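You operate a simulated robot arm through the tools that you are given. There is no shell and no other tool. Be economical: measure what you need, move in short steps, check, and stop when the job is done.

The job below is to be done with a simulated two-armed robot. You get a single attempt, and the scene is never put back.

Task
Crimp the black cable end's sleeve, then prove it in the pull tester.
Fine: leave it in the forks, both levers up.

The check looks at the end state, three seconds after you hand in, the way a careful person would. Anything else that was tipped, shoved, dropped, spilled or broken makes it a failure.

Robot
Two 7-joint arms with two-finger parallel grippers on one trunk, on a base that drives. Base frame: it is fixed to the floor where the robot stands at the start and does not move with it; the origin is under the middle of the robot, x ahead of it, y to its left, z up. Units: m, degrees, N and s.
The left shoulder is at the start at [0.05, 0.187, 1.16], the right one opposite. With the tool pointing down near the work surface each hand reaches from about 0.1 to 0.66 m from the robot's upright axis, wherever it stands, measured 20 degrees to its own side. Places, roughly: die of the orange crimper [0.5, 0.3, 0.9]; forks of the yellow pull tester [0.5, -0.7, 0.9]; orange crimper [0.5, 0.3, 1]; yellow pull tester [0.5, -0.7, 0.9]. Payload 3.43 kg a hand.
The TCP of each hand is the grasp point between the finger pads, 0.03 m short of the fingertips. In the tool frame z runs along the fingers and y along their closing line. Largest opening 0.094 m; finger width 0.028, thickness 0.01; the body of the gripper, 0.05 by 0.096 m, starts 0.055 m behind the TCP.
Orientation is told as [roll, pitch, yaw] about the base's x, y, z axes, in that order, counted from this pose: with the fingers straight down and closing along the base's y, the tool's x points along the base's -x, its y along +y and its z along -z.

Tools
- The arms move only by the tool apply_moves. It takes "left_series", "right_series" or both (then of equal length, played together; a hand with none holds still); each is a list of rows, each a list of 7 numbers: the turn, a rotation vector about the tool's x, y, z in degrees, then the shift along the tool's x, y, z in m, then the finger opening in m, from 0 to 0.094. In form: [[ax, ay, az, x, y, z, gripper], ...]. A call has 1 to 8 rows; each row is the pose to reach, as a shift and turn from the pose commanded when the call began, along the tool's axes at that moment. Rows are played at 5 a second. More than 0.05 m and 8.6 degrees between two rows, or a gripper value outside its range, and nothing of the call is played. A pose out of reach is approached as far as the arm can. The call stops where the force on the tool passes 50 N (or 10 N more than at its start, if that is more) or the arm is blocked; 0.2 s more then pass. The fingers move at their own pace (about 0.153 m/s each) and stop on an object; they squeeze with about 35 N. The grip force told is the motor's: it shows also when the fingers shut on nothing. Time passes only in rows, and 0.2 s behind the last, so rows that repeat a pose let the fingers close. The reply holds the time, the measured pose of the TCP, the force on the tool along the base axes, the opening and the grip force, in the units named above and with some noise, with the torque about the TCP (base axes, N m) and any sound that the robot's microphone picked up.
- Cameras (640 x 400 px; columns grow to the right, rows downward): "scene" is now at [0.1395, -0.0233, 1.3144]; the picture's right is [-0.24, -0.97, 0.00], its down [-0.62, 0.15, -0.77] and it looks along [0.75, -0.19, -0.64] (base axes); focal length 214 px, centre (320, 200). "left" rides on the left gripper at [0.076, -0.014, -0.102] in its tool frame; the picture's right is [0.18, 0.98, 0.00], its down [-0.75, 0.14, -0.64] and it looks along [-0.63, 0.12, 0.77] (tool axes); focal length 243 px, centre (320, 200). "right" rides on the right gripper at [0.076, 0.014, -0.103] in its tool frame; the picture's right is [-0.18, 0.98, 0.00], its down [-0.75, -0.14, -0.64] and it looks along [-0.63, -0.12, 0.77] (tool axes); focal length 243 px, centre (320, 200). There is no depth. A picture from a camera that has moved, and an enlarged one, comes with that camera's place and axes in the base frame and with its lens.
- capture(camera): a new picture of that camera. It takes no simulated time.
- slide_trunk(by): slides the trunk up (or, below 0, down) by that many m; the arms and the scene camera ride with it, the base frame stays. It gives what a move gives, with no picture.
- drive_base(legs): drives the robot by 1 to 6 legs, each [ahead, left, turn to the left] in m, m and degrees, along the robot's own axes; the way and the turn of a leg run together, so that a leg with both is an arc; at most 1.5 m and 180 degrees a leg. The arms and the cameras ride along, it lands a little off, and it stops where it bumps. It gives what a move gives.
- pan_tilt(pan, tilt): turns the head with the scene camera to pan (to the left, within 80 degrees either way) and tilt (down, from -29 to 69), counted from straight ahead of the robot. It gives what a move gives.
- zoom(camera, box): a new picture of the part [left, top, right, bottom] of that camera's present view, enlarged. It takes no simulated time.
- finish_job(): hands the job in; it is judged then, once.

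Work in short steps. Places have to be worked out from the pictures, the camera data and where the tool is seen: move nearer, look again, correct. Check each grasp and each placing, and mend what went wrong. You have 120 turns and 108 pictures in all, those below and enlarged ones among them. Open the grippers and draw the arms clear of the work before you hand the job in, unless the task says otherwise; then end with one line.

The tools are called as name(argument=value, ...) on one line, values as JSON. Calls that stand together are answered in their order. apply_moves: Moves the arms, as the interface text tells. Its arguments: {"type":"object","properties":{"left_series":{"type":"array","items":{"type":"array","items":{"type":"number"}}},"right_series":{"type":"array","items":{"type":"array","items":{"type":"number"}}}},"required":[]} The other tools are called the same way: slide_trunk (by) slides the trunk up or down; drive_base (legs) drives the base; pan_tilt (pan, tilt) turns the head that bears the scene camera; capture (camera) takes a picture; zoom (camera, box) takes an enlarged picture of a part of a camera's view; finish_job () hands the job in.

At the start:

```text
time_s: 0.0
left_position: [0.4578, 0.0833, 1.0008]
left_tcp_rot: [0.0, 0.0, 0.1]
left_contact_force: [-0.3, 0.6, 0.0]
left_ft_torque: [0.02, 0.03, 0.03]
left_gripper_width: 0.0938
left_finger_force: 0.0
right_position: [0.4193, -0.2563, 1.0004]
right_tcp_rot: [0.0, -0.1, 0.0]
right_contact_force: [0.3, -0.2, -0.9]
right_ft_torque: [0.03, 0.0, -0.03]
right_gripper_width: 0.094
right_finger_force: 0.0
trunk travel left (down, up): [-0.375, 0.057]
robot x, y, heading: [0.0009, -0.0043, 0.1]
head pan, tilt: [-14.0, 39.6]
```

scene: 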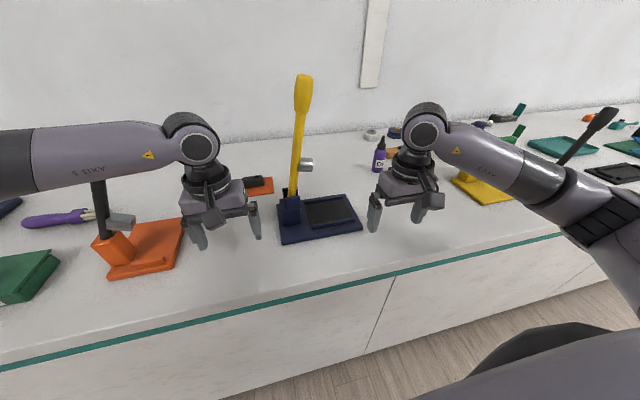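
right: 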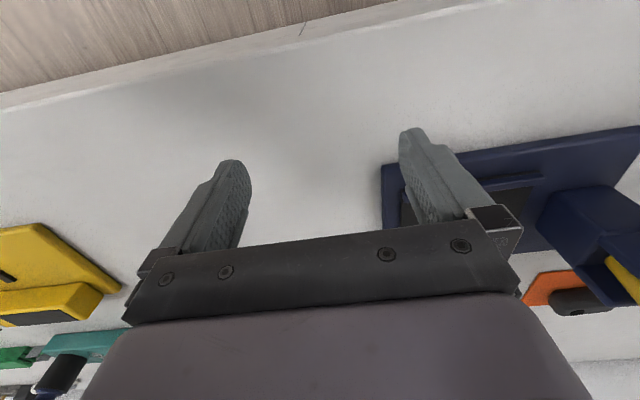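
left: 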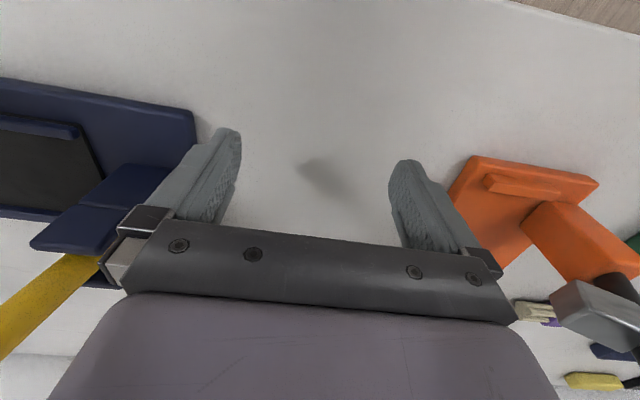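

The crimper is on the left and the tester on the right, but I can't see the black cable end yet. I'll pan the head to look for it.

pan_tilt(pan=45, tilt=40)

capture(camera="scene")

pan_tilt(pan=-55, tilt=35)

capture(camera="scene")

```text
time_s: 1.3
left_position: [0.4587, 0.083, 0.9997]
left_tcp_rot: [0.0, 0.0, 0.2]
left_contact_force: [0.2, 0.6, 0.7]
left_ft_torque: [-0.03, 0.0, 0.0]
left_gripper_width: 0.0938
left_finger_force: 0.0
right_position: [0.4208, -0.2565, 0.9994]
right_tcp_rot: [0.0, 0.0, 0.0]
right_contact_force: [-0.1, -0.3, 0.9]
right_ft_torque: [0.03, -0.01, -0.04]
right_gripper_width: 0.0942
right_finger_force: 0.1
trunk travel left (down, up): [-0.375, 0.057]
robot x, y, heading: [-0.0006, -0.0011, -0.1]
head pan, tilt: [45.0, 40.0]
```

```text
104 pictures are left
camera scene: at [0.1169, 0.0575, 1.3138], right [0.71, -0.71, 0.0], down [-0.45, -0.45, -0.77], along [0.54, 0.54, -0.64], focal length 214 px, centre (320, 200)
```

scene: 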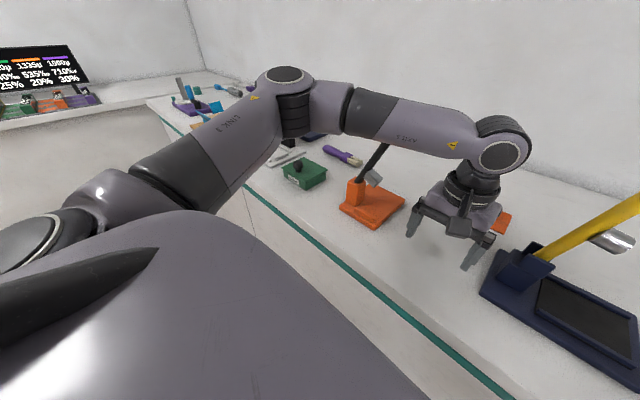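

```text
time_s: 3.0
left_position: [0.4589, 0.0833, 0.9995]
left_tcp_rot: [0.0, 0.0, 0.1]
left_contact_force: [0.1, 0.6, 0.1]
left_ft_torque: [0.05, 0.02, 0.0]
left_gripper_width: 0.0939
left_finger_force: 0.0
right_position: [0.4206, -0.2569, 1.0002]
right_tcp_rot: [0.0, 0.1, 0.0]
right_contact_force: [-0.5, -0.4, -0.1]
right_ft_torque: [-0.01, 0.0, -0.01]
right_gripper_width: 0.0942
right_finger_force: 0.1
trunk travel left (down, up): [-0.375, 0.057]
robot x, y, heading: [-0.0003, -0.001, 0.1]
head pan, tilt: [-55.0, 35.0]
```

```text
103 pictures are left
camera scene: at [0.1073, -0.0747, 1.3213], right [-0.82, -0.57, 0.0], down [-0.33, 0.47, -0.82], along [0.47, -0.67, -0.57], focal length 214 px, centre (320, 200)
```

scene: 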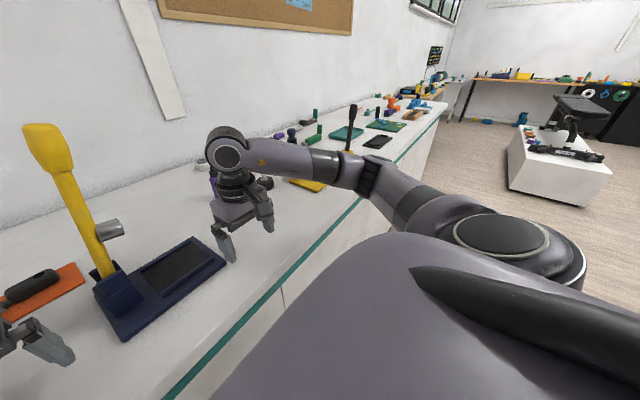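

Several small parts need a closer look: the orange block with a black piece on it, the green box on the left, and the display.

zoom(camera="scene", box=[240, 80, 460, 220])

zoom(camera="scene", box=[0, 200, 240, 350])

pan_tilt(pan=45, tilt=30)

zoom(camera="scene", box=[240, 150, 480, 300])

zoom(camera="scene", box=[0, 80, 260, 240])

```text
2.86 times, centred on (350, 150) of scene
camera zoom: at [0.1073, -0.0747, 1.3213], right [-0.82, -0.57, 0.0], down [-0.33, 0.47, -0.82], along [0.47, -0.67, -0.57], focal length 613 px, centre (234, 343)
```

zoom: 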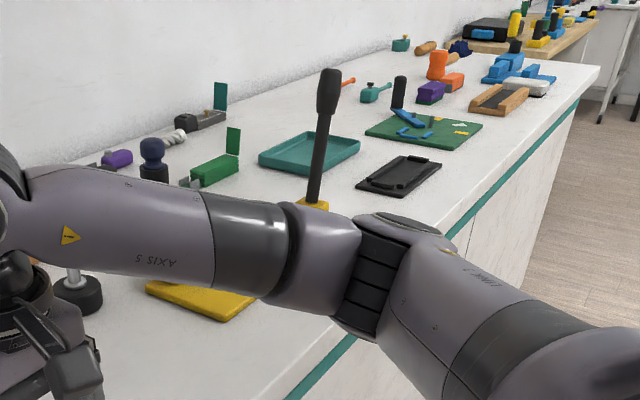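

```text
2.67 times, centred on (120, 275) of scene
camera zoom: at [0.1073, -0.0747, 1.3213], right [-0.82, -0.57, 0.0], down [-0.33, 0.47, -0.82], along [0.47, -0.67, -0.57], focal length 572 px, centre (853, 0)
```

zoom: 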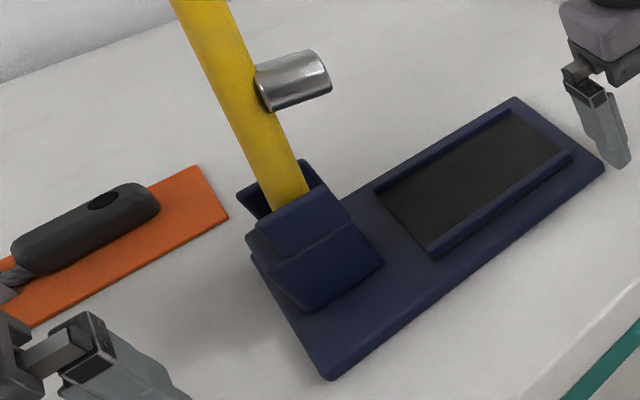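

```text
time_s: 4.8
left_position: [0.4585, 0.084, 1.0006]
left_tcp_rot: [-0.1, 0.1, 0.1]
left_contact_force: [0.1, 0.3, 0.4]
left_ft_torque: [-0.02, 0.02, -0.01]
left_gripper_width: 0.094
left_finger_force: 0.1
right_position: [0.4204, -0.2568, 0.9994]
right_tcp_rot: [0.0, 0.0, 0.0]
right_contact_force: [-0.8, -0.2, -0.5]
right_ft_torque: [-0.03, 0.01, 0.01]
right_gripper_width: 0.0938
right_finger_force: 0.1
trunk travel left (down, up): [-0.375, 0.057]
robot x, y, heading: [-0.001, -0.0012, 0.1]
head pan, tilt: [45.0, 30.0]
```

```text
2.67 times, centred on (360, 225) of scene
camera zoom: at [0.1207, 0.0613, 1.3291], right [0.71, -0.71, 0.0], down [-0.35, -0.35, -0.87], along [0.61, 0.61, -0.5], focal length 572 px, centre (213, 133)
```

zoom: 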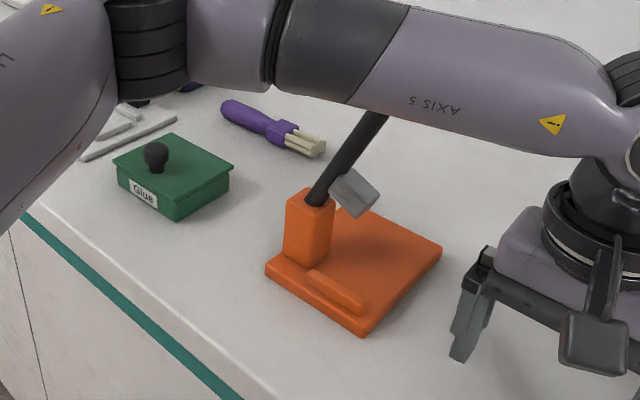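

```text
2.46 times, centred on (130, 160) of scene
camera zoom: at [0.1207, 0.0613, 1.3291], right [0.71, -0.71, 0.0], down [-0.35, -0.35, -0.87], along [0.61, 0.61, -0.5], focal length 528 px, centre (788, 298)
```

zoom: 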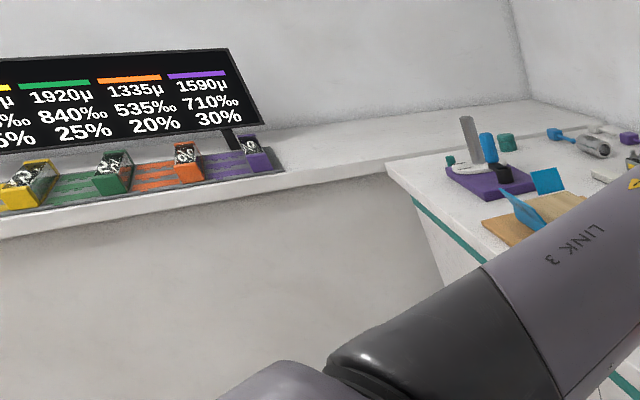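

I'll look straight ahead at the orange plate, then at the area around the tester.

pan_tilt(pan=0, tilt=30)

capture(camera="scene")

zoom(camera="scene", box=[160, 100, 400, 250])

zoom(camera="scene", box=[400, 80, 640, 230])

```text
time_s: 5.9
left_position: [0.4583, 0.0831, 1.0011]
left_tcp_rot: [0.0, 0.0, 0.1]
left_contact_force: [-0.3, 0.1, 0.2]
left_ft_torque: [0.02, -0.01, -0.02]
left_gripper_width: 0.094
left_finger_force: 0.1
right_position: [0.4207, -0.2561, 1.0007]
right_tcp_rot: [0.0, 0.0, 0.0]
right_contact_force: [-0.7, 0.3, 0.7]
right_ft_torque: [0.02, -0.04, 0.03]
right_gripper_width: 0.0942
right_finger_force: 0.2
trunk travel left (down, up): [-0.375, 0.057]
robot x, y, heading: [0.0006, -0.0032, -0.3]
head pan, tilt: [0.0, 30.0]
```

```text
98 pictures are left
camera scene: at [0.1471, -0.0025, 1.3291], right [0.0, -1.0, 0.0], down [-0.5, 0.0, -0.87], along [0.87, 0.0, -0.5], focal length 214 px, centre (320, 200)
```

scene: 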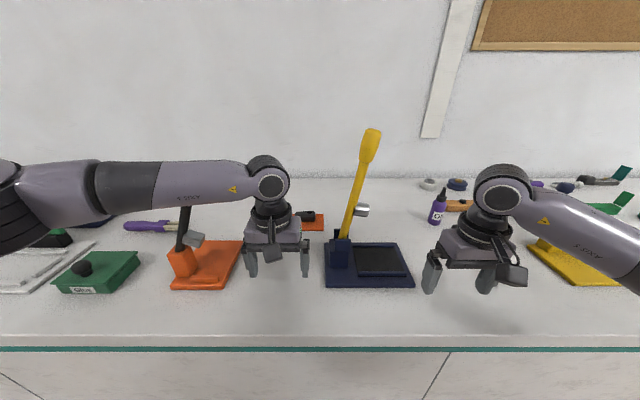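

```text
2.67 times, centred on (280, 175) of scene
camera zoom: at [0.1471, -0.0025, 1.3291], right [0.0, -1.0, 0.0], down [-0.5, 0.0, -0.87], along [0.87, 0.0, -0.5], focal length 572 px, centre (427, 267)
```

zoom: 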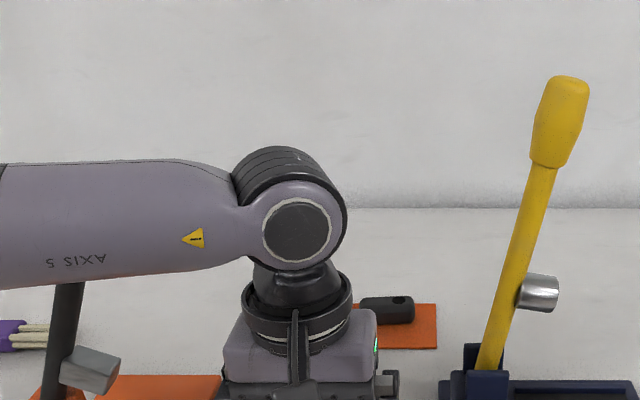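

```text
2.67 times, centred on (520, 155) of scene
camera zoom: at [0.1471, -0.0025, 1.3291], right [0.0, -1.0, 0.0], down [-0.5, 0.0, -0.87], along [0.87, 0.0, -0.5], focal length 572 px, centre (-213, 320)
```

zoom: 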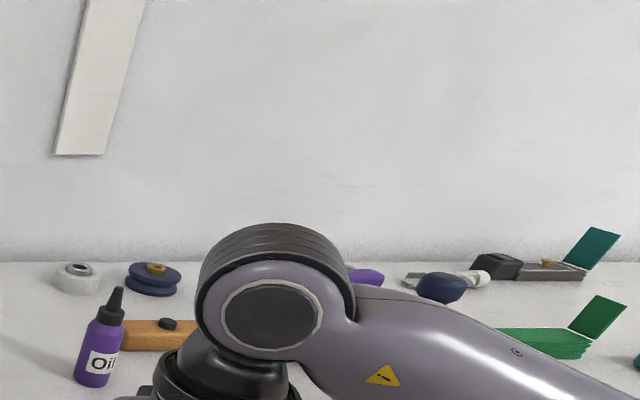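

I'll draw both hands back and up so the view past them is clear.

apply_moves(left_series=[[0, 0, 0, 0.045, 0, -0.01, 0.094], [0, 0, 0, 0.09, 0.0, -0.02, 0.094], [0, 0, 0, 0.13, 0.02, -0.03, 0.094], [0, 0, 0, 0.16, 0.04, -0.03, 0.094]], right_series=[[0, 0, 0, 0.045, 0, -0.01, 0.094], [0, 0, 0, 0.09, 0.0, -0.02, 0.094], [0, 0, 0, 0.13, -0.02, -0.03, 0.094], [0, 0, 0, 0.14, -0.04, -0.03, 0.094]])

zoom(camera="scene", box=[200, 150, 400, 275])

capture(camera="scene")

```text
time_s: 6.9
left_position: [0.2958, 0.1226, 1.0295]
left_tcp_rot: [-0.1, -0.1, 0.1]
left_contact_force: [-1.1, 0.0, 0.3]
left_ft_torque: [0.0, -0.02, 0.0]
left_gripper_width: 0.0941
left_finger_force: 0.1
right_position: [0.2796, -0.2962, 1.0302]
right_tcp_rot: [0.0, 0.1, 0.1]
right_contact_force: [-0.7, -0.4, -0.1]
right_ft_torque: [0.02, -0.01, 0.0]
right_gripper_width: 0.094
right_finger_force: 0.1
trunk travel left (down, up): [-0.375, 0.057]
robot x, y, heading: [0.0, -0.0041, 0.0]
head pan, tilt: [0.0, 30.0]
```

```text
3.20 times, centred on (300, 212) of scene
camera zoom: at [0.1467, -0.0024, 1.3292], right [0.0, -1.0, 0.0], down [-0.5, 0.0, -0.87], along [0.87, 0.0, -0.5], focal length 686 px, centre (384, 160)
```

zoom: 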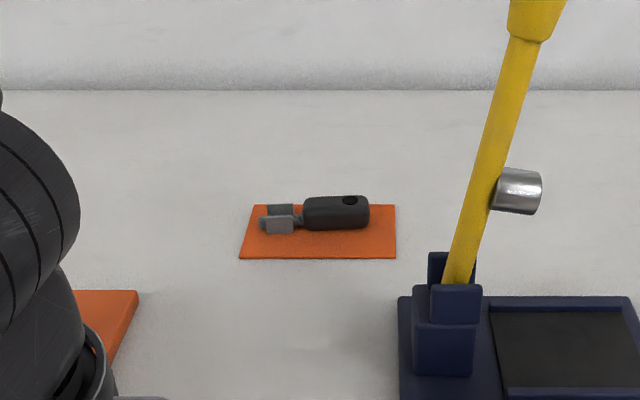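

```text
94 pictures are left
camera scene: at [0.1467, -0.0024, 1.3292], right [0.0, -1.0, 0.0], down [-0.5, 0.0, -0.87], along [0.87, 0.0, -0.5], focal length 214 px, centre (320, 200)
```

scene: 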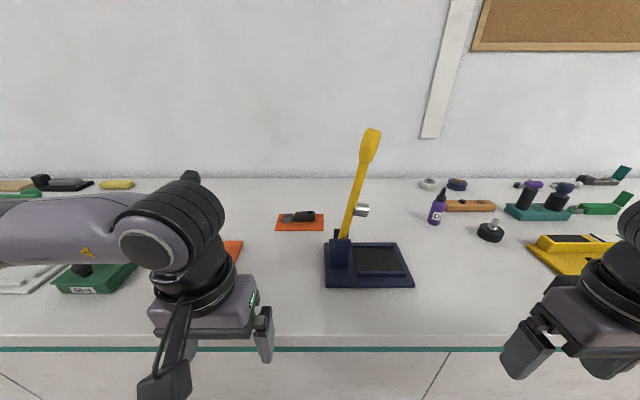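

The black cable end lies on the orange mat at about (0.71, 0.05), with its grey sleeve on the left side. Next I'll look at the crimper with the left hand camera.

apply_moves(left_series=[[0, 0, 0, 0.0, 0.03, -0.03, 0.094], [0, 0, 0, -0.02, 0.07, -0.06, 0.094], [0, 0, 0, -0.03, 0.11, -0.08, 0.094], [0, 0, 0, -0.03, 0.13, -0.1, 0.094]])

capture(camera="left")

pan_tilt(pan=35, tilt=40)

capture(camera="scene")

```text
refused: row 2 steps farther than a row can; nothing moved
```

```text
93 pictures are left
camera left: at [0.2199, 0.1082, 1.1331], right [-0.19, 0.98, 0.0], down [0.75, 0.14, 0.64], along [0.63, 0.12, -0.77], focal length 243 px, centre (320, 200)
```

left: 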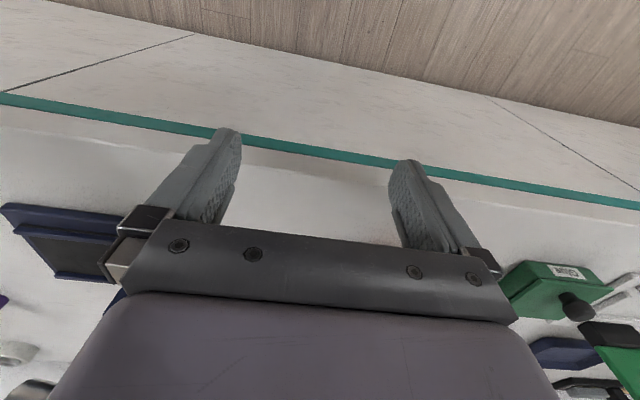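

```text
time_s: 7.9
left_position: [0.2965, 0.1218, 1.0292]
left_tcp_rot: [0.0, 0.0, 0.1]
left_contact_force: [-0.1, 0.2, -0.5]
left_ft_torque: [0.0, 0.01, 0.03]
left_gripper_width: 0.0937
left_finger_force: 0.0
right_position: [0.2797, -0.2965, 1.0298]
right_tcp_rot: [0.0, 0.1, 0.0]
right_contact_force: [0.5, 0.1, -0.8]
right_ft_torque: [-0.02, -0.01, 0.0]
right_gripper_width: 0.0939
right_finger_force: 0.1
trunk travel left (down, up): [-0.375, 0.057]
robot x, y, heading: [-0.0034, -0.0003, 0.1]
head pan, tilt: [35.0, 40.0]
```

```text
92 pictures are left
camera scene: at [0.1264, 0.0461, 1.3138], right [0.57, -0.82, 0.0], down [-0.53, -0.37, -0.77], along [0.63, 0.44, -0.64], focal length 214 px, centre (320, 200)
```

scene: 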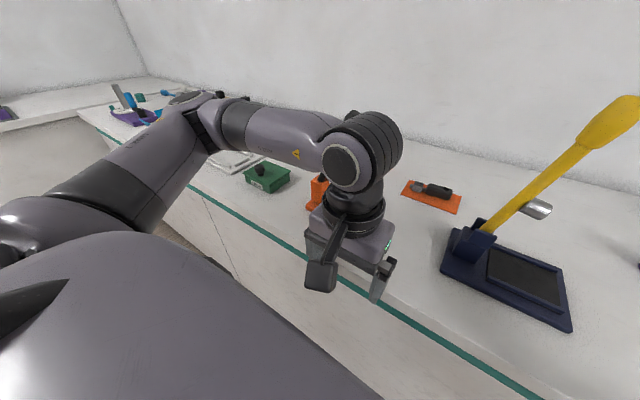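

I'll swing the left hand out to the left and up so the scene camera can see the crimper.

apply_moves(left_series=[[0, 0, 0, 0.0, 0.04, -0.02, 0.094], [0, 0, 0, 0.01, 0.08, -0.04, 0.094], [0, 0, 0, 0.02, 0.125, -0.05, 0.094], [0, 0, 0, 0.03, 0.17, -0.06, 0.094], [0, 0, 0, 0.04, 0.215, -0.07, 0.094], [0, 0, 0, 0.05, 0.26, -0.07, 0.094], [0, 0, 0, 0.06, 0.305, -0.07, 0.094], [0, 0, 0, 0.07, 0.35, -0.07, 0.094]])

capture(camera="scene")

zoom(camera="scene", box=[260, 110, 420, 210])

```text
time_s: 9.7
left_position: [0.227, 0.4735, 1.1006]
left_tcp_rot: [0.1, -0.1, 0.2]
left_contact_force: [0.3, -0.4, 0.8]
left_ft_torque: [-0.03, 0.01, 0.0]
left_gripper_width: 0.094
left_finger_force: 0.1
right_position: [0.2794, -0.2962, 1.031]
right_tcp_rot: [0.0, 0.0, 0.0]
right_contact_force: [-0.2, -0.9, 0.5]
right_ft_torque: [0.03, -0.01, 0.0]
right_gripper_width: 0.094
right_finger_force: 0.1
trunk travel left (down, up): [-0.375, 0.057]
robot x, y, heading: [0.0013, 0.0008, -0.0]
head pan, tilt: [35.0, 40.0]
```

```text
91 pictures are left
camera scene: at [0.126, 0.0464, 1.3138], right [0.57, -0.82, 0.0], down [-0.53, -0.37, -0.77], along [0.63, 0.44, -0.64], focal length 214 px, centre (320, 200)
```

scene: 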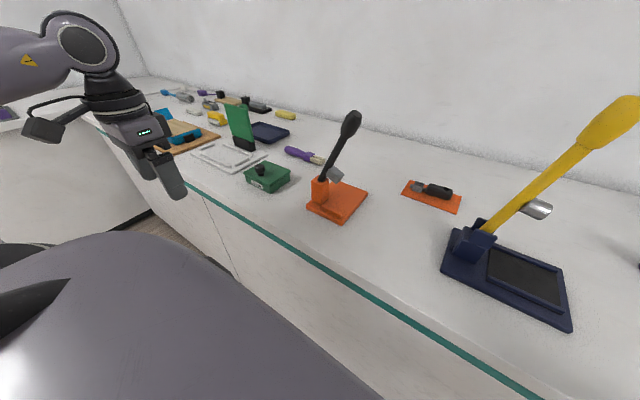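

```text
4.00 times, centred on (340, 160) of scene
camera zoom: at [0.126, 0.0464, 1.3138], right [0.57, -0.82, 0.0], down [-0.53, -0.37, -0.77], along [0.63, 0.44, -0.64], focal length 858 px, centre (240, 360)
```

zoom: 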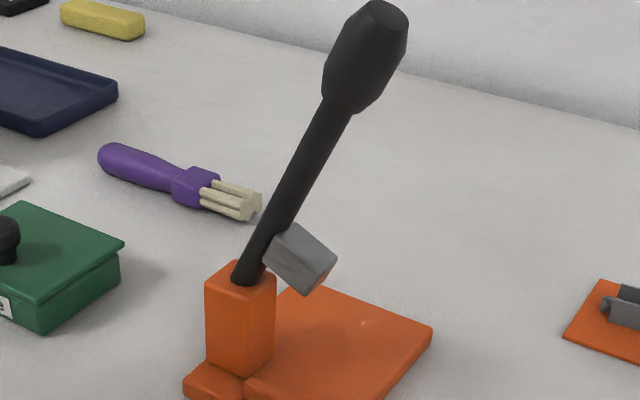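

Lever, grey hammer and post are visible, and the plate lies to the right of the post. I'll bring the left hand camera near it, staying well above and in front.

apply_moves(left_series=[[0, 0, 0, -0.015, -0.04, -0.01, 0.094], [0, 0, 0, -0.03, -0.08, -0.02, 0.094], [0, 0, 0, -0.05, -0.12, -0.03, 0.094], [0, 0, 0, -0.07, -0.16, -0.04, 0.094], [0, 0, 0, -0.09, -0.2, -0.05, 0.094], [0, 0, 0, -0.11, -0.24, -0.05, 0.094]])

capture(camera="left")

```text
time_s: 11.1
left_position: [0.3378, 0.2312, 1.1481]
left_tcp_rot: [0.0, 0.0, 0.3]
left_contact_force: [-1.6, -0.4, -0.1]
left_ft_torque: [0.03, 0.0, -0.01]
left_gripper_width: 0.0941
left_finger_force: 0.0
left hand out of reach, approached as far as the arm can: row 3
right_position: [0.2799, -0.2969, 1.0291]
right_tcp_rot: [0.0, -0.1, 0.0]
right_contact_force: [-0.1, -1.1, 1.4]
right_ft_torque: [0.02, 0.02, 0.01]
right_gripper_width: 0.094
right_finger_force: 0.0
trunk travel left (down, up): [-0.375, 0.057]
robot x, y, heading: [-0.004, -0.001, 0.2]
head pan, tilt: [35.0, 40.0]
```

```text
89 pictures are left
camera left: at [0.2617, 0.2175, 1.2518], right [-0.19, 0.98, 0.0], down [0.75, 0.14, 0.64], along [0.63, 0.12, -0.77], focal length 243 px, centre (320, 200)
```

left: 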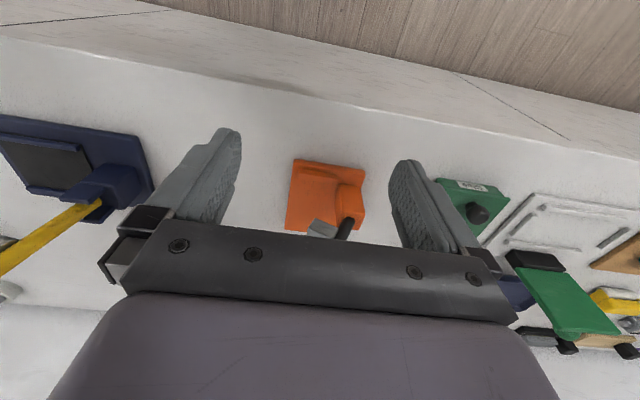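

zoom(camera="left", box=[260, 150, 380, 240])

```text
4.44 times, centred on (320, 195) of left
camera zoom: at [0.2617, 0.2175, 1.2518], right [-0.19, 0.98, 0.0], down [0.75, 0.14, 0.64], along [0.63, 0.12, -0.77], focal length 1078 px, centre (320, 222)
```

zoom: 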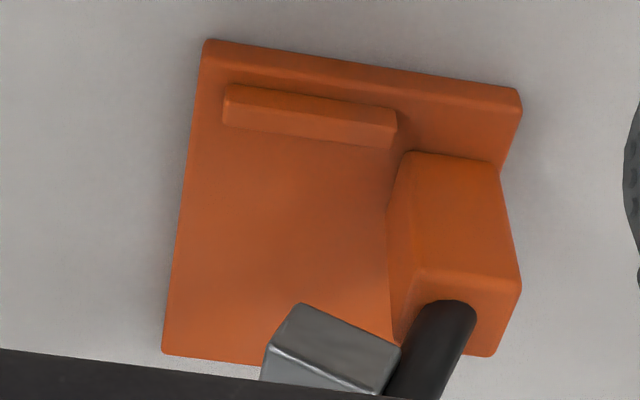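

The crimper's plate spans x .454–.603 and y .215–.33. The post is at (.50, .307), the lever swings down toward −y with the hammer above y≈.25, and there's a ridge stop at x≈.467. Now I'll look closely at the cable end.

apply_moves(left_series=[[0, 0, 0, 0, -0.048, 0, 0.094], [0, 0, 0, 0, -0.096, 0, 0.094], [0, 0, 0, 0, -0.14, 0, 0.094], [0, 0, 0, -0.048, -0.14, 0, 0.094], [0, 0, 0, -0.095, -0.14, 0.01, 0.094], [0, 0, 0, -0.14, -0.14, 0.02, 0.094], [0, 0, 0, -0.18, -0.14, 0.03, 0.094]])

zoom(camera="left", box=[200, 90, 440, 240])

capture(camera="scene")

```text
time_s: 12.7
left_position: [0.5193, 0.0932, 1.1196]
left_tcp_rot: [0.1, 0.0, 0.0]
left_contact_force: [0.7, -1.1, 0.5]
left_ft_torque: [0.0, 0.02, -0.02]
left_gripper_width: 0.0941
left_finger_force: 0.1
right_position: [0.2799, -0.2958, 1.0295]
right_tcp_rot: [0.1, 0.0, 0.0]
right_contact_force: [0.8, 0.0, -0.1]
right_ft_torque: [0.0, -0.02, -0.03]
right_gripper_width: 0.0938
right_finger_force: 0.0
trunk travel left (down, up): [-0.375, 0.057]
robot x, y, heading: [-0.0037, 0.0021, 0.1]
head pan, tilt: [35.0, 40.0]
```

```text
2.67 times, centred on (320, 165) of left
camera zoom: at [0.4422, 0.0794, 1.2222], right [-0.18, 0.98, 0.0], down [0.75, 0.14, 0.64], along [0.63, 0.12, -0.77], focal length 647 px, centre (320, 293)
```

zoom: 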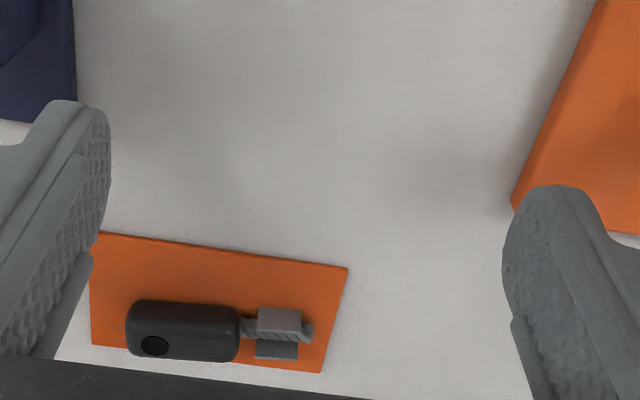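

```text
86 pictures are left
camera scene: at [0.1267, 0.0459, 1.3137], right [0.57, -0.82, 0.0], down [-0.53, -0.37, -0.77], along [0.63, 0.44, -0.64], focal length 214 px, centre (320, 200)
```

scene: 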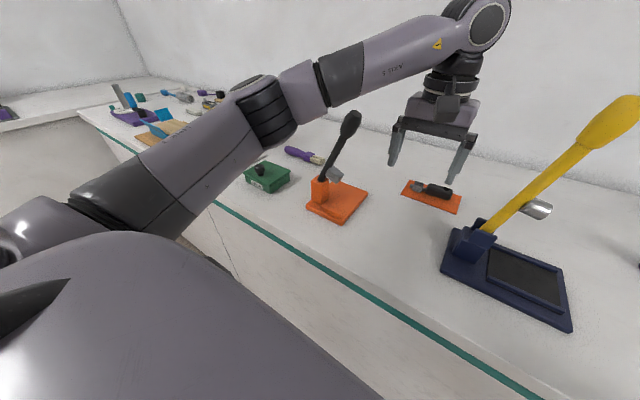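

The cable end lies along y: body at y .017–.083, sleeve at y .092–.118, x≈.71. Before choosing how to orient it I'll take a closer look at the crimper's die.

apply_moves(left_series=[[0, 0, 0, 0.05, 0, 0, 0.094], [0, 0, 0, 0.1, 0, 0.0, 0.094], [0, 0, 0, 0.13, 0.03, 0.02, 0.094], [0, 0, 0, 0.13, 0.07, 0.04, 0.094], [0, 0, 0, 0.13, 0.11, 0.06, 0.094], [0, 0, 0, 0.13, 0.13, 0.08, 0.094]])

zoom(camera="left", box=[200, 90, 440, 240])

pan_tilt(pan=-65, tilt=30)

zoom(camera="scene", box=[120, 90, 360, 240])

```text
time_s: 14.1
left_position: [0.3882, 0.2242, 1.0392]
left_tcp_rot: [0.0, 0.0, 0.1]
left_contact_force: [-0.7, 0.5, -0.5]
left_ft_torque: [0.03, 0.01, 0.0]
left_gripper_width: 0.0939
left_finger_force: 0.1
right_position: [0.2795, -0.2952, 1.0313]
right_tcp_rot: [-0.1, 0.0, 0.0]
right_contact_force: [-1.1, -0.2, 0.5]
right_ft_torque: [0.02, -0.02, 0.01]
right_gripper_width: 0.094
right_finger_force: 0.0
trunk travel left (down, up): [-0.375, 0.057]
robot x, y, heading: [-0.0019, -0.0005, 0.0]
head pan, tilt: [35.0, 40.0]
```

```text
2.67 times, centred on (320, 165) of left
camera zoom: at [0.312, 0.2099, 1.1427], right [-0.19, 0.98, 0.0], down [0.75, 0.14, 0.64], along [0.63, 0.12, -0.77], focal length 647 px, centre (320, 293)
```

zoom: 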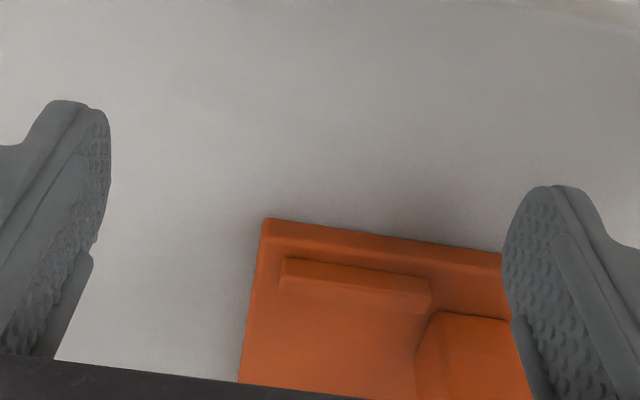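

```text
time_s: 15.9
left_position: [0.3881, 0.223, 1.0397]
left_tcp_rot: [0.0, 0.0, 0.1]
left_contact_force: [0.0, 0.1, -0.6]
left_ft_torque: [-0.02, 0.0, 0.0]
left_gripper_width: 0.0944
left_finger_force: 0.1
right_position: [0.2793, -0.2959, 1.0293]
right_tcp_rot: [-0.1, 0.0, 0.0]
right_contact_force: [0.1, -0.4, -0.7]
right_ft_torque: [0.01, 0.03, -0.03]
right_gripper_width: 0.0942
right_finger_force: 0.0
trunk travel left (down, up): [-0.375, 0.057]
robot x, y, heading: [-0.0015, 0.0013, -0.1]
head pan, tilt: [-65.0, 30.0]
```

```text
2.67 times, centred on (240, 165) of scene
camera zoom: at [0.095, -0.0845, 1.3291], right [-0.91, -0.42, 0.0], down [-0.21, 0.45, -0.87], along [0.37, -0.78, -0.5], focal length 572 px, centre (533, 293)
```

zoom: 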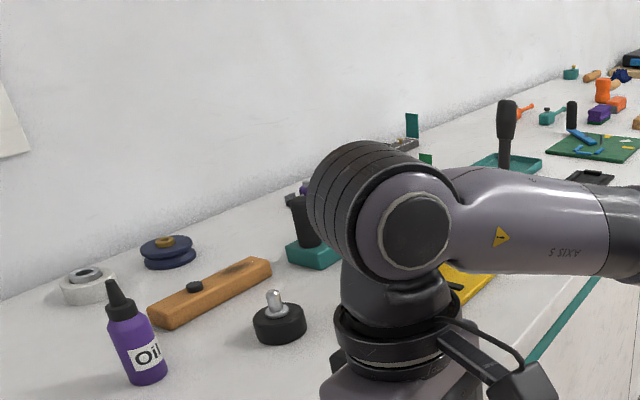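

The left camera can't see past its own hand here. I'll retract it, then drive right to inspect the tester.

apply_moves(left_series=[[0, 0, 0, 0.04, 0, -0.02, 0.094], [0, 0, 0, 0.08, 0, -0.04, 0.094], [0, 0, 0, 0.1, -0.01, -0.06, 0.094]], right_series=[[0, 0, 0, 0.0, 0, -0.03, 0.094], [0, 0, 0, 0.0, 0, -0.06, 0.094], [0, 0, 0, 0, 0, -0.08, 0.094]])

drive_base(legs=[[0, -0.4, 0]])

pan_tilt(pan=-20, tilt=40)

capture(camera="scene")

```text
time_s: 16.7
left_position: [0.2872, 0.2119, 1.0998]
left_tcp_rot: [0.0, -0.1, 0.2]
left_contact_force: [0.3, -0.2, -0.1]
left_ft_torque: [-0.01, 0.01, 0.02]
left_gripper_width: 0.0938
left_finger_force: 0.0
right_position: [0.2794, -0.2952, 1.1112]
right_tcp_rot: [0.0, 0.0, 0.0]
right_contact_force: [-0.3, 0.2, -0.3]
right_ft_torque: [-0.04, -0.02, 0.02]
right_gripper_width: 0.0942
right_finger_force: 0.0
trunk travel left (down, up): [-0.375, 0.057]
robot x, y, heading: [0.0007, 0.0003, 0.0]
head pan, tilt: [-65.0, 30.0]
```

```text
time_s: 19.2
left_position: [0.2883, -0.1898, 1.0994]
left_tcp_rot: [0.1, 0.0, -0.2]
left_contact_force: [0.3, 0.3, 0.7]
left_ft_torque: [0.02, -0.01, -0.01]
left_gripper_width: 0.094
left_finger_force: 0.1
right_position: [0.2785, -0.6973, 1.1112]
right_tcp_rot: [0.0, -0.1, -0.2]
right_contact_force: [-0.5, -0.3, 0.3]
right_ft_torque: [0.02, -0.02, 0.02]
right_gripper_width: 0.094
right_finger_force: 0.1
trunk travel left (down, up): [-0.375, 0.057]
robot x, y, heading: [-0.0005, -0.4009, -0.5]
head pan, tilt: [-65.0, 30.0]
```

```text
time_s: 20.3
left_position: [0.2902, -0.1882, 1.0996]
left_tcp_rot: [0.0, 0.0, -0.2]
left_contact_force: [0.2, -0.1, 0.6]
left_ft_torque: [-0.03, 0.01, 0.02]
left_gripper_width: 0.0939
left_finger_force: 0.0
right_position: [0.2773, -0.6973, 1.11]
right_tcp_rot: [0.0, 0.0, -0.3]
right_contact_force: [0.1, 0.8, 1.0]
right_ft_torque: [-0.01, 0.01, 0.0]
right_gripper_width: 0.0941
right_finger_force: 0.0
trunk travel left (down, up): [-0.375, 0.057]
robot x, y, heading: [0.0024, -0.3976, -0.1]
head pan, tilt: [-20.0, 40.0]
```

```text
83 pictures are left
camera scene: at [0.1355, -0.4326, 1.3138], right [-0.35, -0.94, 0.0], down [-0.6, 0.22, -0.77], along [0.72, -0.27, -0.64], focal length 214 px, centre (320, 200)
```

scene: 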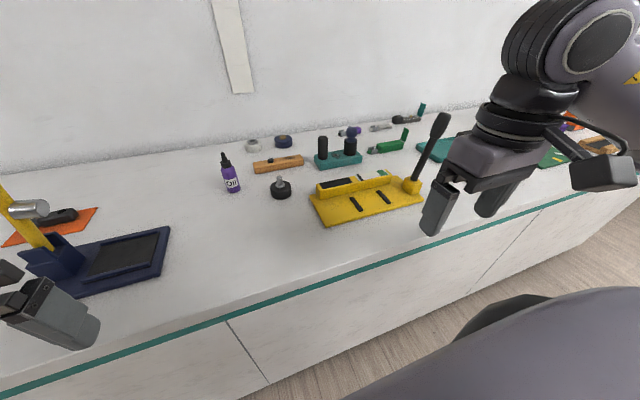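

zoom(camera="scene", box=[290, 100, 466, 230])

pan_tilt(pan=60, tilt=30)

capture(camera="scene")

```text
3.08 times, centred on (378, 165) of scene
camera zoom: at [0.1355, -0.4326, 1.3138], right [-0.35, -0.94, 0.0], down [-0.6, 0.22, -0.77], along [0.72, -0.27, -0.64], focal length 660 px, centre (142, 308)
```

zoom: 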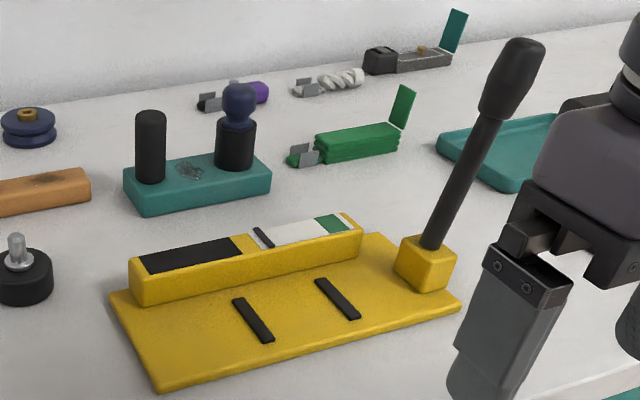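

```text
time_s: 21.9
left_position: [0.2886, -0.1875, 1.0991]
left_tcp_rot: [0.0, 0.0, -0.2]
left_contact_force: [0.4, 0.0, 0.2]
left_ft_torque: [0.02, 0.02, 0.02]
left_gripper_width: 0.0942
left_finger_force: 0.1
right_position: [0.2776, -0.6982, 1.1108]
right_tcp_rot: [0.0, 0.0, -0.3]
right_contact_force: [-0.3, 0.3, 0.4]
right_ft_torque: [-0.01, -0.01, -0.01]
right_gripper_width: 0.094
right_finger_force: 0.0
trunk travel left (down, up): [-0.375, 0.057]
robot x, y, heading: [-0.0008, -0.3988, -0.2]
head pan, tilt: [60.0, 30.0]
```

```text
81 pictures are left
camera scene: at [0.1014, -0.325, 1.3291], right [0.86, -0.5, 0.0], down [-0.25, -0.43, -0.87], along [0.44, 0.75, -0.5], focal length 214 px, centre (320, 200)
```

scene: 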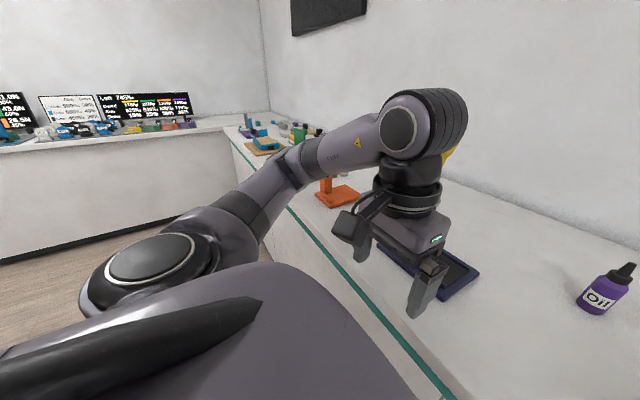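

The tester has a yellow plate with two black strips (the forks?) at (.512, −.68) and (.513, −.764), a gauge bar behind and a lever on the right. I'll get a close view with the right hand camera.

apply_moves(right_series=[[0, 0, 0, -0.04, 0.02, 0.0, 0.094], [0, 0, 0, -0.06, 0.04, 0.02, 0.094]])

zoom(camera="right", box=[180, 90, 460, 265])

zoom(camera="scene", box=[290, 150, 390, 220])

```text
time_s: 22.4
left_position: [0.2899, -0.1891, 1.0991]
left_tcp_rot: [0.0, 0.0, -0.2]
left_contact_force: [0.3, -0.7, -0.4]
left_ft_torque: [0.03, -0.01, -0.03]
left_gripper_width: 0.0938
left_finger_force: 0.0
right_position: [0.338, -0.6582, 1.0907]
right_tcp_rot: [0.0, 0.0, -0.4]
right_contact_force: [0.1, 0.3, -0.2]
right_ft_torque: [-0.03, -0.03, -0.02]
right_gripper_width: 0.0939
right_finger_force: 0.0
trunk travel left (down, up): [-0.375, 0.057]
robot x, y, heading: [0.0012, -0.3988, -0.3]
head pan, tilt: [60.0, 30.0]
```

```text
2.29 times, centred on (320, 178) of right
camera zoom: at [0.2619, -0.6437, 1.1928], right [0.19, 0.98, 0.0], down [0.75, -0.15, 0.64], along [0.63, -0.12, -0.77], focal length 555 px, centre (320, 251)
```

zoom: 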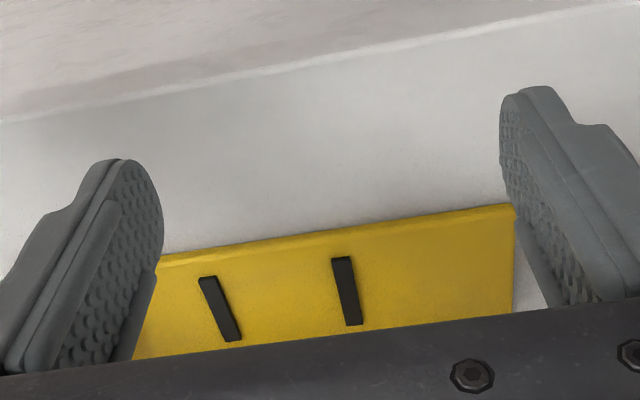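

```text
5.71 times, centred on (340, 185) of scene
camera zoom: at [0.1017, -0.3249, 1.3291], right [0.86, -0.5, 0.0], down [-0.25, -0.43, -0.87], along [0.44, 0.75, -0.5], focal length 1226 px, centre (206, 286)
```

zoom: 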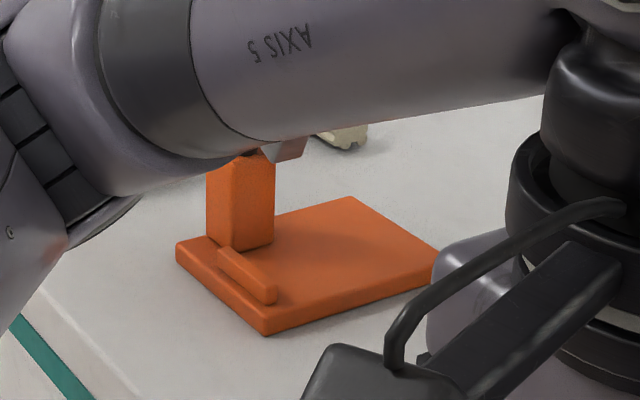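

pan_tilt(pan=-30, tilt=45)

capture(camera="scene")

```text
time_s: 24.1
left_position: [0.2889, -0.1892, 1.0992]
left_tcp_rot: [0.0, 0.0, -0.1]
left_contact_force: [0.1, 0.3, 0.0]
left_ft_torque: [-0.01, -0.01, 0.01]
left_gripper_width: 0.0941
left_finger_force: 0.1
right_position: [0.3371, -0.6588, 1.0912]
right_tcp_rot: [0.0, -0.1, -0.3]
right_contact_force: [-0.7, -0.2, -0.1]
right_ft_torque: [0.0, -0.01, 0.02]
right_gripper_width: 0.0943
right_finger_force: 0.1
trunk travel left (down, up): [-0.375, 0.057]
robot x, y, heading: [0.0026, -0.4022, -0.4]
head pan, tilt: [-30.0, 45.0]
```

```text
78 pictures are left
camera scene: at [0.126, -0.444, 1.3065], right [-0.5, -0.86, 0.0], down [-0.61, 0.36, -0.71], along [0.61, -0.36, -0.71], focal length 214 px, centre (320, 200)
```

scene: 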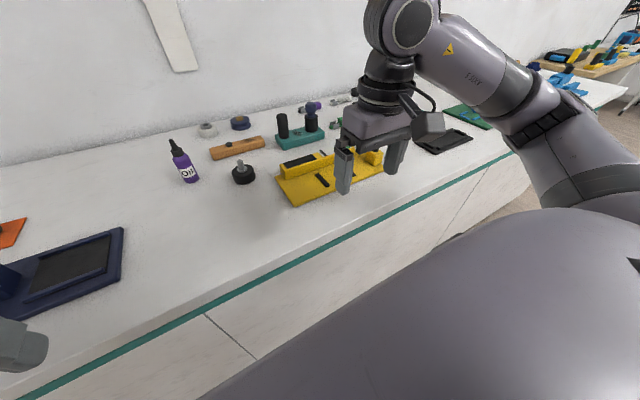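

I'll move the right hand aside for a clear view of the strips.

apply_moves(right_series=[[0, 0, 0, 0.03, 0.03, -0.02, 0.094], [0, 0, 0, 0.05, 0.07, -0.02, 0.094], [0, 0, 0, 0.06, 0.115, -0.02, 0.094], [0, 0, 0, 0.06, 0.16, -0.02, 0.094], [0, 0, 0, 0.06, 0.205, -0.02, 0.094], [0, 0, 0, 0.06, 0.24, -0.02, 0.094]])

zoom(camera="scene", box=[270, 140, 398, 220])

zoom(camera="scene", box=[300, 160, 364, 200])

```text
time_s: 25.5
left_position: [0.2879, -0.1881, 1.0999]
left_tcp_rot: [0.0, 0.0, -0.3]
left_contact_force: [-0.1, -0.6, 0.4]
left_ft_torque: [-0.02, -0.04, 0.04]
left_gripper_width: 0.0942
left_finger_force: 0.1
right_position: [0.2783, -0.4169, 1.1105]
right_tcp_rot: [-0.1, 0.0, -0.3]
right_contact_force: [0.5, -0.4, 0.2]
right_ft_torque: [-0.04, -0.01, 0.02]
right_gripper_width: 0.0939
right_finger_force: 0.1
trunk travel left (down, up): [-0.375, 0.057]
robot x, y, heading: [0.0001, -0.399, -0.2]
head pan, tilt: [-30.0, 45.0]
```

```text
5.00 times, centred on (334, 180) of scene
camera zoom: at [0.126, -0.4435, 1.3065], right [-0.5, -0.86, 0.0], down [-0.61, 0.36, -0.71], along [0.61, -0.36, -0.71], focal length 1072 px, centre (250, 300)
```

zoom: 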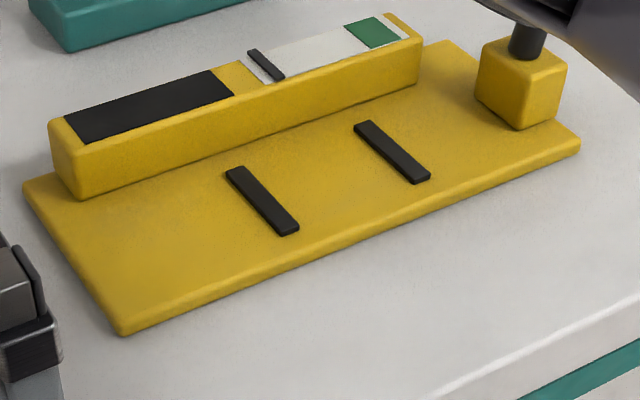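

```text
10.00 times, centred on (332, 180) of scene
camera zoom: at [0.126, -0.4435, 1.3065], right [-0.5, -0.86, 0.0], down [-0.61, 0.36, -0.71], along [0.61, -0.36, -0.71], focal length 2145 px, centre (200, 400)
```

zoom: 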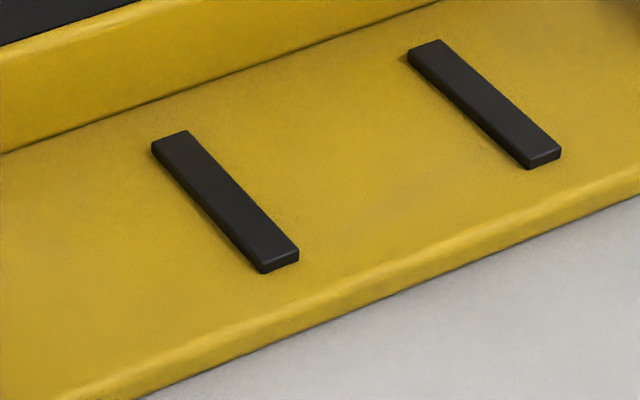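

The forks are two low parallel bars, so the cable end should bridge them along y around (.512, −.717). Now I'll drive back left and closer to the bench to pick up the cable end with the left hand.

drive_base(legs=[[0, 0.4, 0], [0.1, 0, 0]])

pan_tilt(pan=20, tilt=45)

capture(camera="scene")

```text
time_s: 28.8
left_position: [0.3639, 0.2121, 1.0994]
left_tcp_rot: [0.0, 0.0, -0.1]
left_contact_force: [-0.2, 0.9, -0.3]
left_ft_torque: [0.03, -0.04, -0.01]
left_gripper_width: 0.0941
left_finger_force: 0.0
right_position: [0.3525, -0.0153, 1.1084]
right_tcp_rot: [0.0, 0.1, -0.4]
right_contact_force: [0.0, -0.1, -0.2]
right_ft_torque: [0.01, -0.07, -0.03]
right_gripper_width: 0.094
right_finger_force: 0.1
trunk travel left (down, up): [-0.375, 0.057]
robot x, y, heading: [0.0778, 0.0001, -0.3]
head pan, tilt: [-30.0, 45.0]
stopped in leg 2: the robot was blocked; the commanded pose is now the measured one
```

```text
time_s: 29.9
left_position: [0.3638, 0.2121, 1.098]
left_tcp_rot: [0.0, 0.0, -0.2]
left_contact_force: [-0.3, -0.4, -0.5]
left_ft_torque: [0.01, 0.02, 0.02]
left_gripper_width: 0.094
left_finger_force: 0.1
right_position: [0.3537, -0.0161, 1.1101]
right_tcp_rot: [0.0, 0.1, -0.4]
right_contact_force: [-0.1, 0.0, -0.4]
right_ft_torque: [0.05, 0.01, -0.02]
right_gripper_width: 0.0941
right_finger_force: 0.1
trunk travel left (down, up): [-0.375, 0.057]
robot x, y, heading: [0.0738, 0.0009, -0.2]
head pan, tilt: [20.0, 45.0]
```

```text
75 pictures are left
camera scene: at [0.2072, 0.0254, 1.3065], right [0.34, -0.94, 0.0], down [-0.67, -0.24, -0.71], along [0.67, 0.24, -0.71], focal length 214 px, centre (320, 200)
```

scene: 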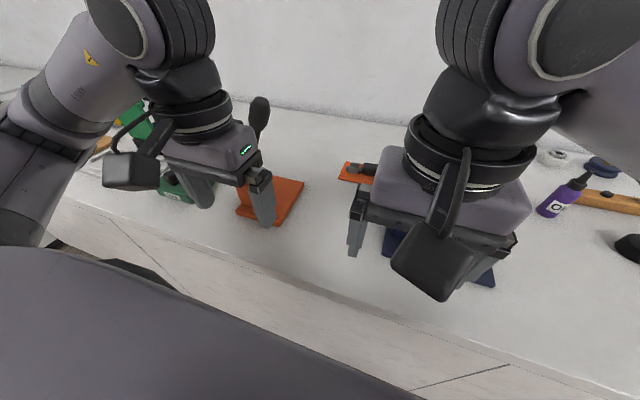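

The base bumps the bench at x≈.075, so I'll back off a little. Then I'll move the right hand aside and turn the left hand −90° in yaw for the pick.

drive_base(legs=[[-0.01, 0, 0]])

apply_moves(left_series=[[0, 0, 8, 0, -0.02, 0, 0.094], [0, 0, 16, 0, -0.04, 0, 0.094], [0, 0, 24, 0, -0.06, -0.01, 0.094], [0, 0, 32, 0, -0.08, -0.02, 0.094], [0, 0, 40, 0, -0.1, -0.02, 0.094], [0, 0, 48, 0, -0.12, -0.02, 0.094], [0, 0, 56, 0, -0.12, -0.02, 0.094], [0, 0, 64, 0, -0.12, -0.02, 0.094]], right_series=[[0, 0, 0, 0, -0.04, 0, 0.094], [0, 0, 0, 0, -0.08, 0, 0.094], [0, 0, 0, 0, -0.12, 0, 0.094], [0, 0, 0, 0, -0.16, 0, 0.094], [0, 0, 0, 0, -0.2, 0, 0.094], [0, 0, 0, 0.03, -0.24, 0, 0.094], [0, 0, 0, 0.06, -0.28, 0, 0.094], [0, 0, 0, 0.08, -0.32, 0, 0.094]])

```text
time_s: 30.7
left_position: [0.3544, 0.2119, 1.0981]
left_tcp_rot: [0.0, 0.0, -0.1]
left_contact_force: [-0.1, 0.0, 0.2]
left_ft_torque: [0.0, -0.02, -0.01]
left_gripper_width: 0.0939
left_finger_force: 0.1
right_position: [0.3431, -0.0168, 1.1099]
right_tcp_rot: [0.0, 0.1, -0.5]
right_contact_force: [-0.2, 0.4, 0.4]
right_ft_torque: [0.03, -0.03, 0.01]
right_gripper_width: 0.0938
right_finger_force: 0.1
trunk travel left (down, up): [-0.375, 0.057]
robot x, y, heading: [0.062, 0.0027, -0.1]
head pan, tilt: [20.0, 45.0]
```

```text
time_s: 32.5
left_position: [0.3533, 0.0911, 1.1193]
left_tcp_rot: [0.0, 0.0, -64.3]
left_contact_force: [-0.2, 0.4, 0.7]
left_ft_torque: [-0.03, -0.03, 0.01]
left_gripper_width: 0.0939
left_finger_force: 0.0
right_position: [0.2615, -0.3354, 1.1099]
right_tcp_rot: [-0.1, 0.1, -0.4]
right_contact_force: [-0.5, 0.3, -0.7]
right_ft_torque: [0.03, -0.01, 0.0]
right_gripper_width: 0.0938
right_finger_force: 0.0
trunk travel left (down, up): [-0.375, 0.057]
robot x, y, heading: [0.0617, -0.0015, -0.2]
head pan, tilt: [20.0, 45.0]
```

Now the rest of the turn, moving forward toward the mat at height.

apply_moves(left_series=[[0, 0, 3.2, -0.0168, 0.035, 0, 0.094], [0, 0, 6.4, -0.0337, 0.07, 0, 0.094], [0, 0, 9.6, -0.0505, 0.1049, 0, 0.094], [0, 0, 12.8, -0.0674, 0.1398, 0, 0.094], [0, 0, 16, -0.0842, 0.1748, 0, 0.094], [0, 0, 19.2, -0.101, 0.2098, 0, 0.094], [0, 0, 22.4, -0.1179, 0.2447, 0, 0.094], [0, 0, 25.7, -0.1347, 0.2797, 0, 0.094]])

capture(camera="left")

capture(camera="scene")

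```text
time_s: 34.3
left_position: [0.3984, 0.063, 1.1128]
left_tcp_rot: [0.2, -0.1, -88.2]
left_contact_force: [0.3, 0.0, 0.0]
left_ft_torque: [-0.04, -0.02, 0.01]
left_gripper_width: 0.094
left_finger_force: 0.2
left hand out of reach, approached as far as the arm can: row 3, 4, 5, 6, 7, 8
right_position: [0.2621, -0.3348, 1.1092]
right_tcp_rot: [-0.1, 0.2, -0.5]
right_contact_force: [-0.8, 0.5, -0.6]
right_ft_torque: [-0.01, 0.02, -0.01]
right_gripper_width: 0.0937
right_finger_force: 0.2
trunk travel left (down, up): [-0.375, 0.057]
robot x, y, heading: [0.0638, 0.0037, -0.2]
head pan, tilt: [20.0, 45.0]
```

```text
74 pictures are left
camera left: at [0.3817, 0.1384, 1.2152], right [0.98, 0.21, 0.0], down [0.16, -0.75, 0.64], along [0.14, -0.63, -0.76], focal length 243 px, centre (320, 200)
```

left: 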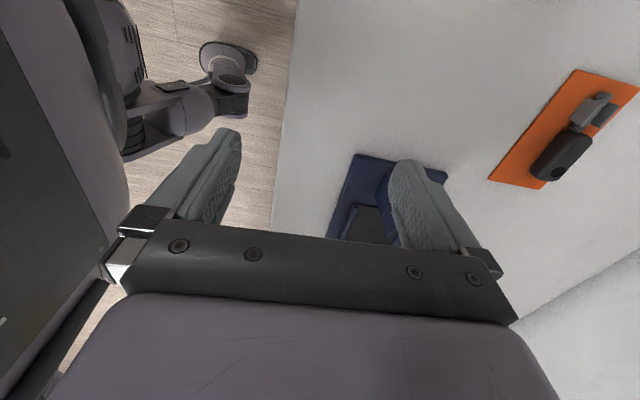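

```text
73 pictures are left
camera scene: at [0.1972, 0.0268, 1.3065], right [0.34, -0.94, 0.0], down [-0.67, -0.24, -0.71], along [0.67, 0.24, -0.71], focal length 214 px, centre (320, 200)
```

scene: 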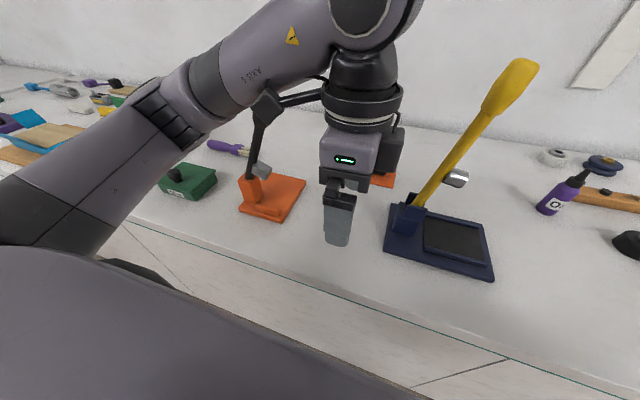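

The hand stalled at x≈.40, so I'll test whether it's a yaw-related joint limit by going forward at a lower height.

apply_moves(left_series=[[0, 0, 0, 0, 0.03, 0.02, 0.094], [0, 0, 0, 0, 0.06, 0.04, 0.094], [0, 0, 0, 0, 0.1, 0.05, 0.094]])

```text
time_s: 35.1
left_position: [0.3914, 0.0634, 1.1049]
left_tcp_rot: [-0.1, 0.0, -89.7]
left_contact_force: [0.7, -0.1, 0.8]
left_ft_torque: [-0.01, 0.01, -0.01]
left_gripper_width: 0.0939
left_finger_force: 0.1
left hand out of reach, approached as far as the arm can: row 1, 2, 3
right_position: [0.2632, -0.3355, 1.1092]
right_tcp_rot: [-0.1, 0.1, -0.6]
right_contact_force: [-0.1, -0.4, 0.4]
right_ft_torque: [0.01, 0.03, -0.01]
right_gripper_width: 0.094
right_finger_force: 0.1
trunk travel left (down, up): [-0.375, 0.057]
robot x, y, heading: [0.064, 0.0044, -0.3]
head pan, tilt: [20.0, 45.0]
```

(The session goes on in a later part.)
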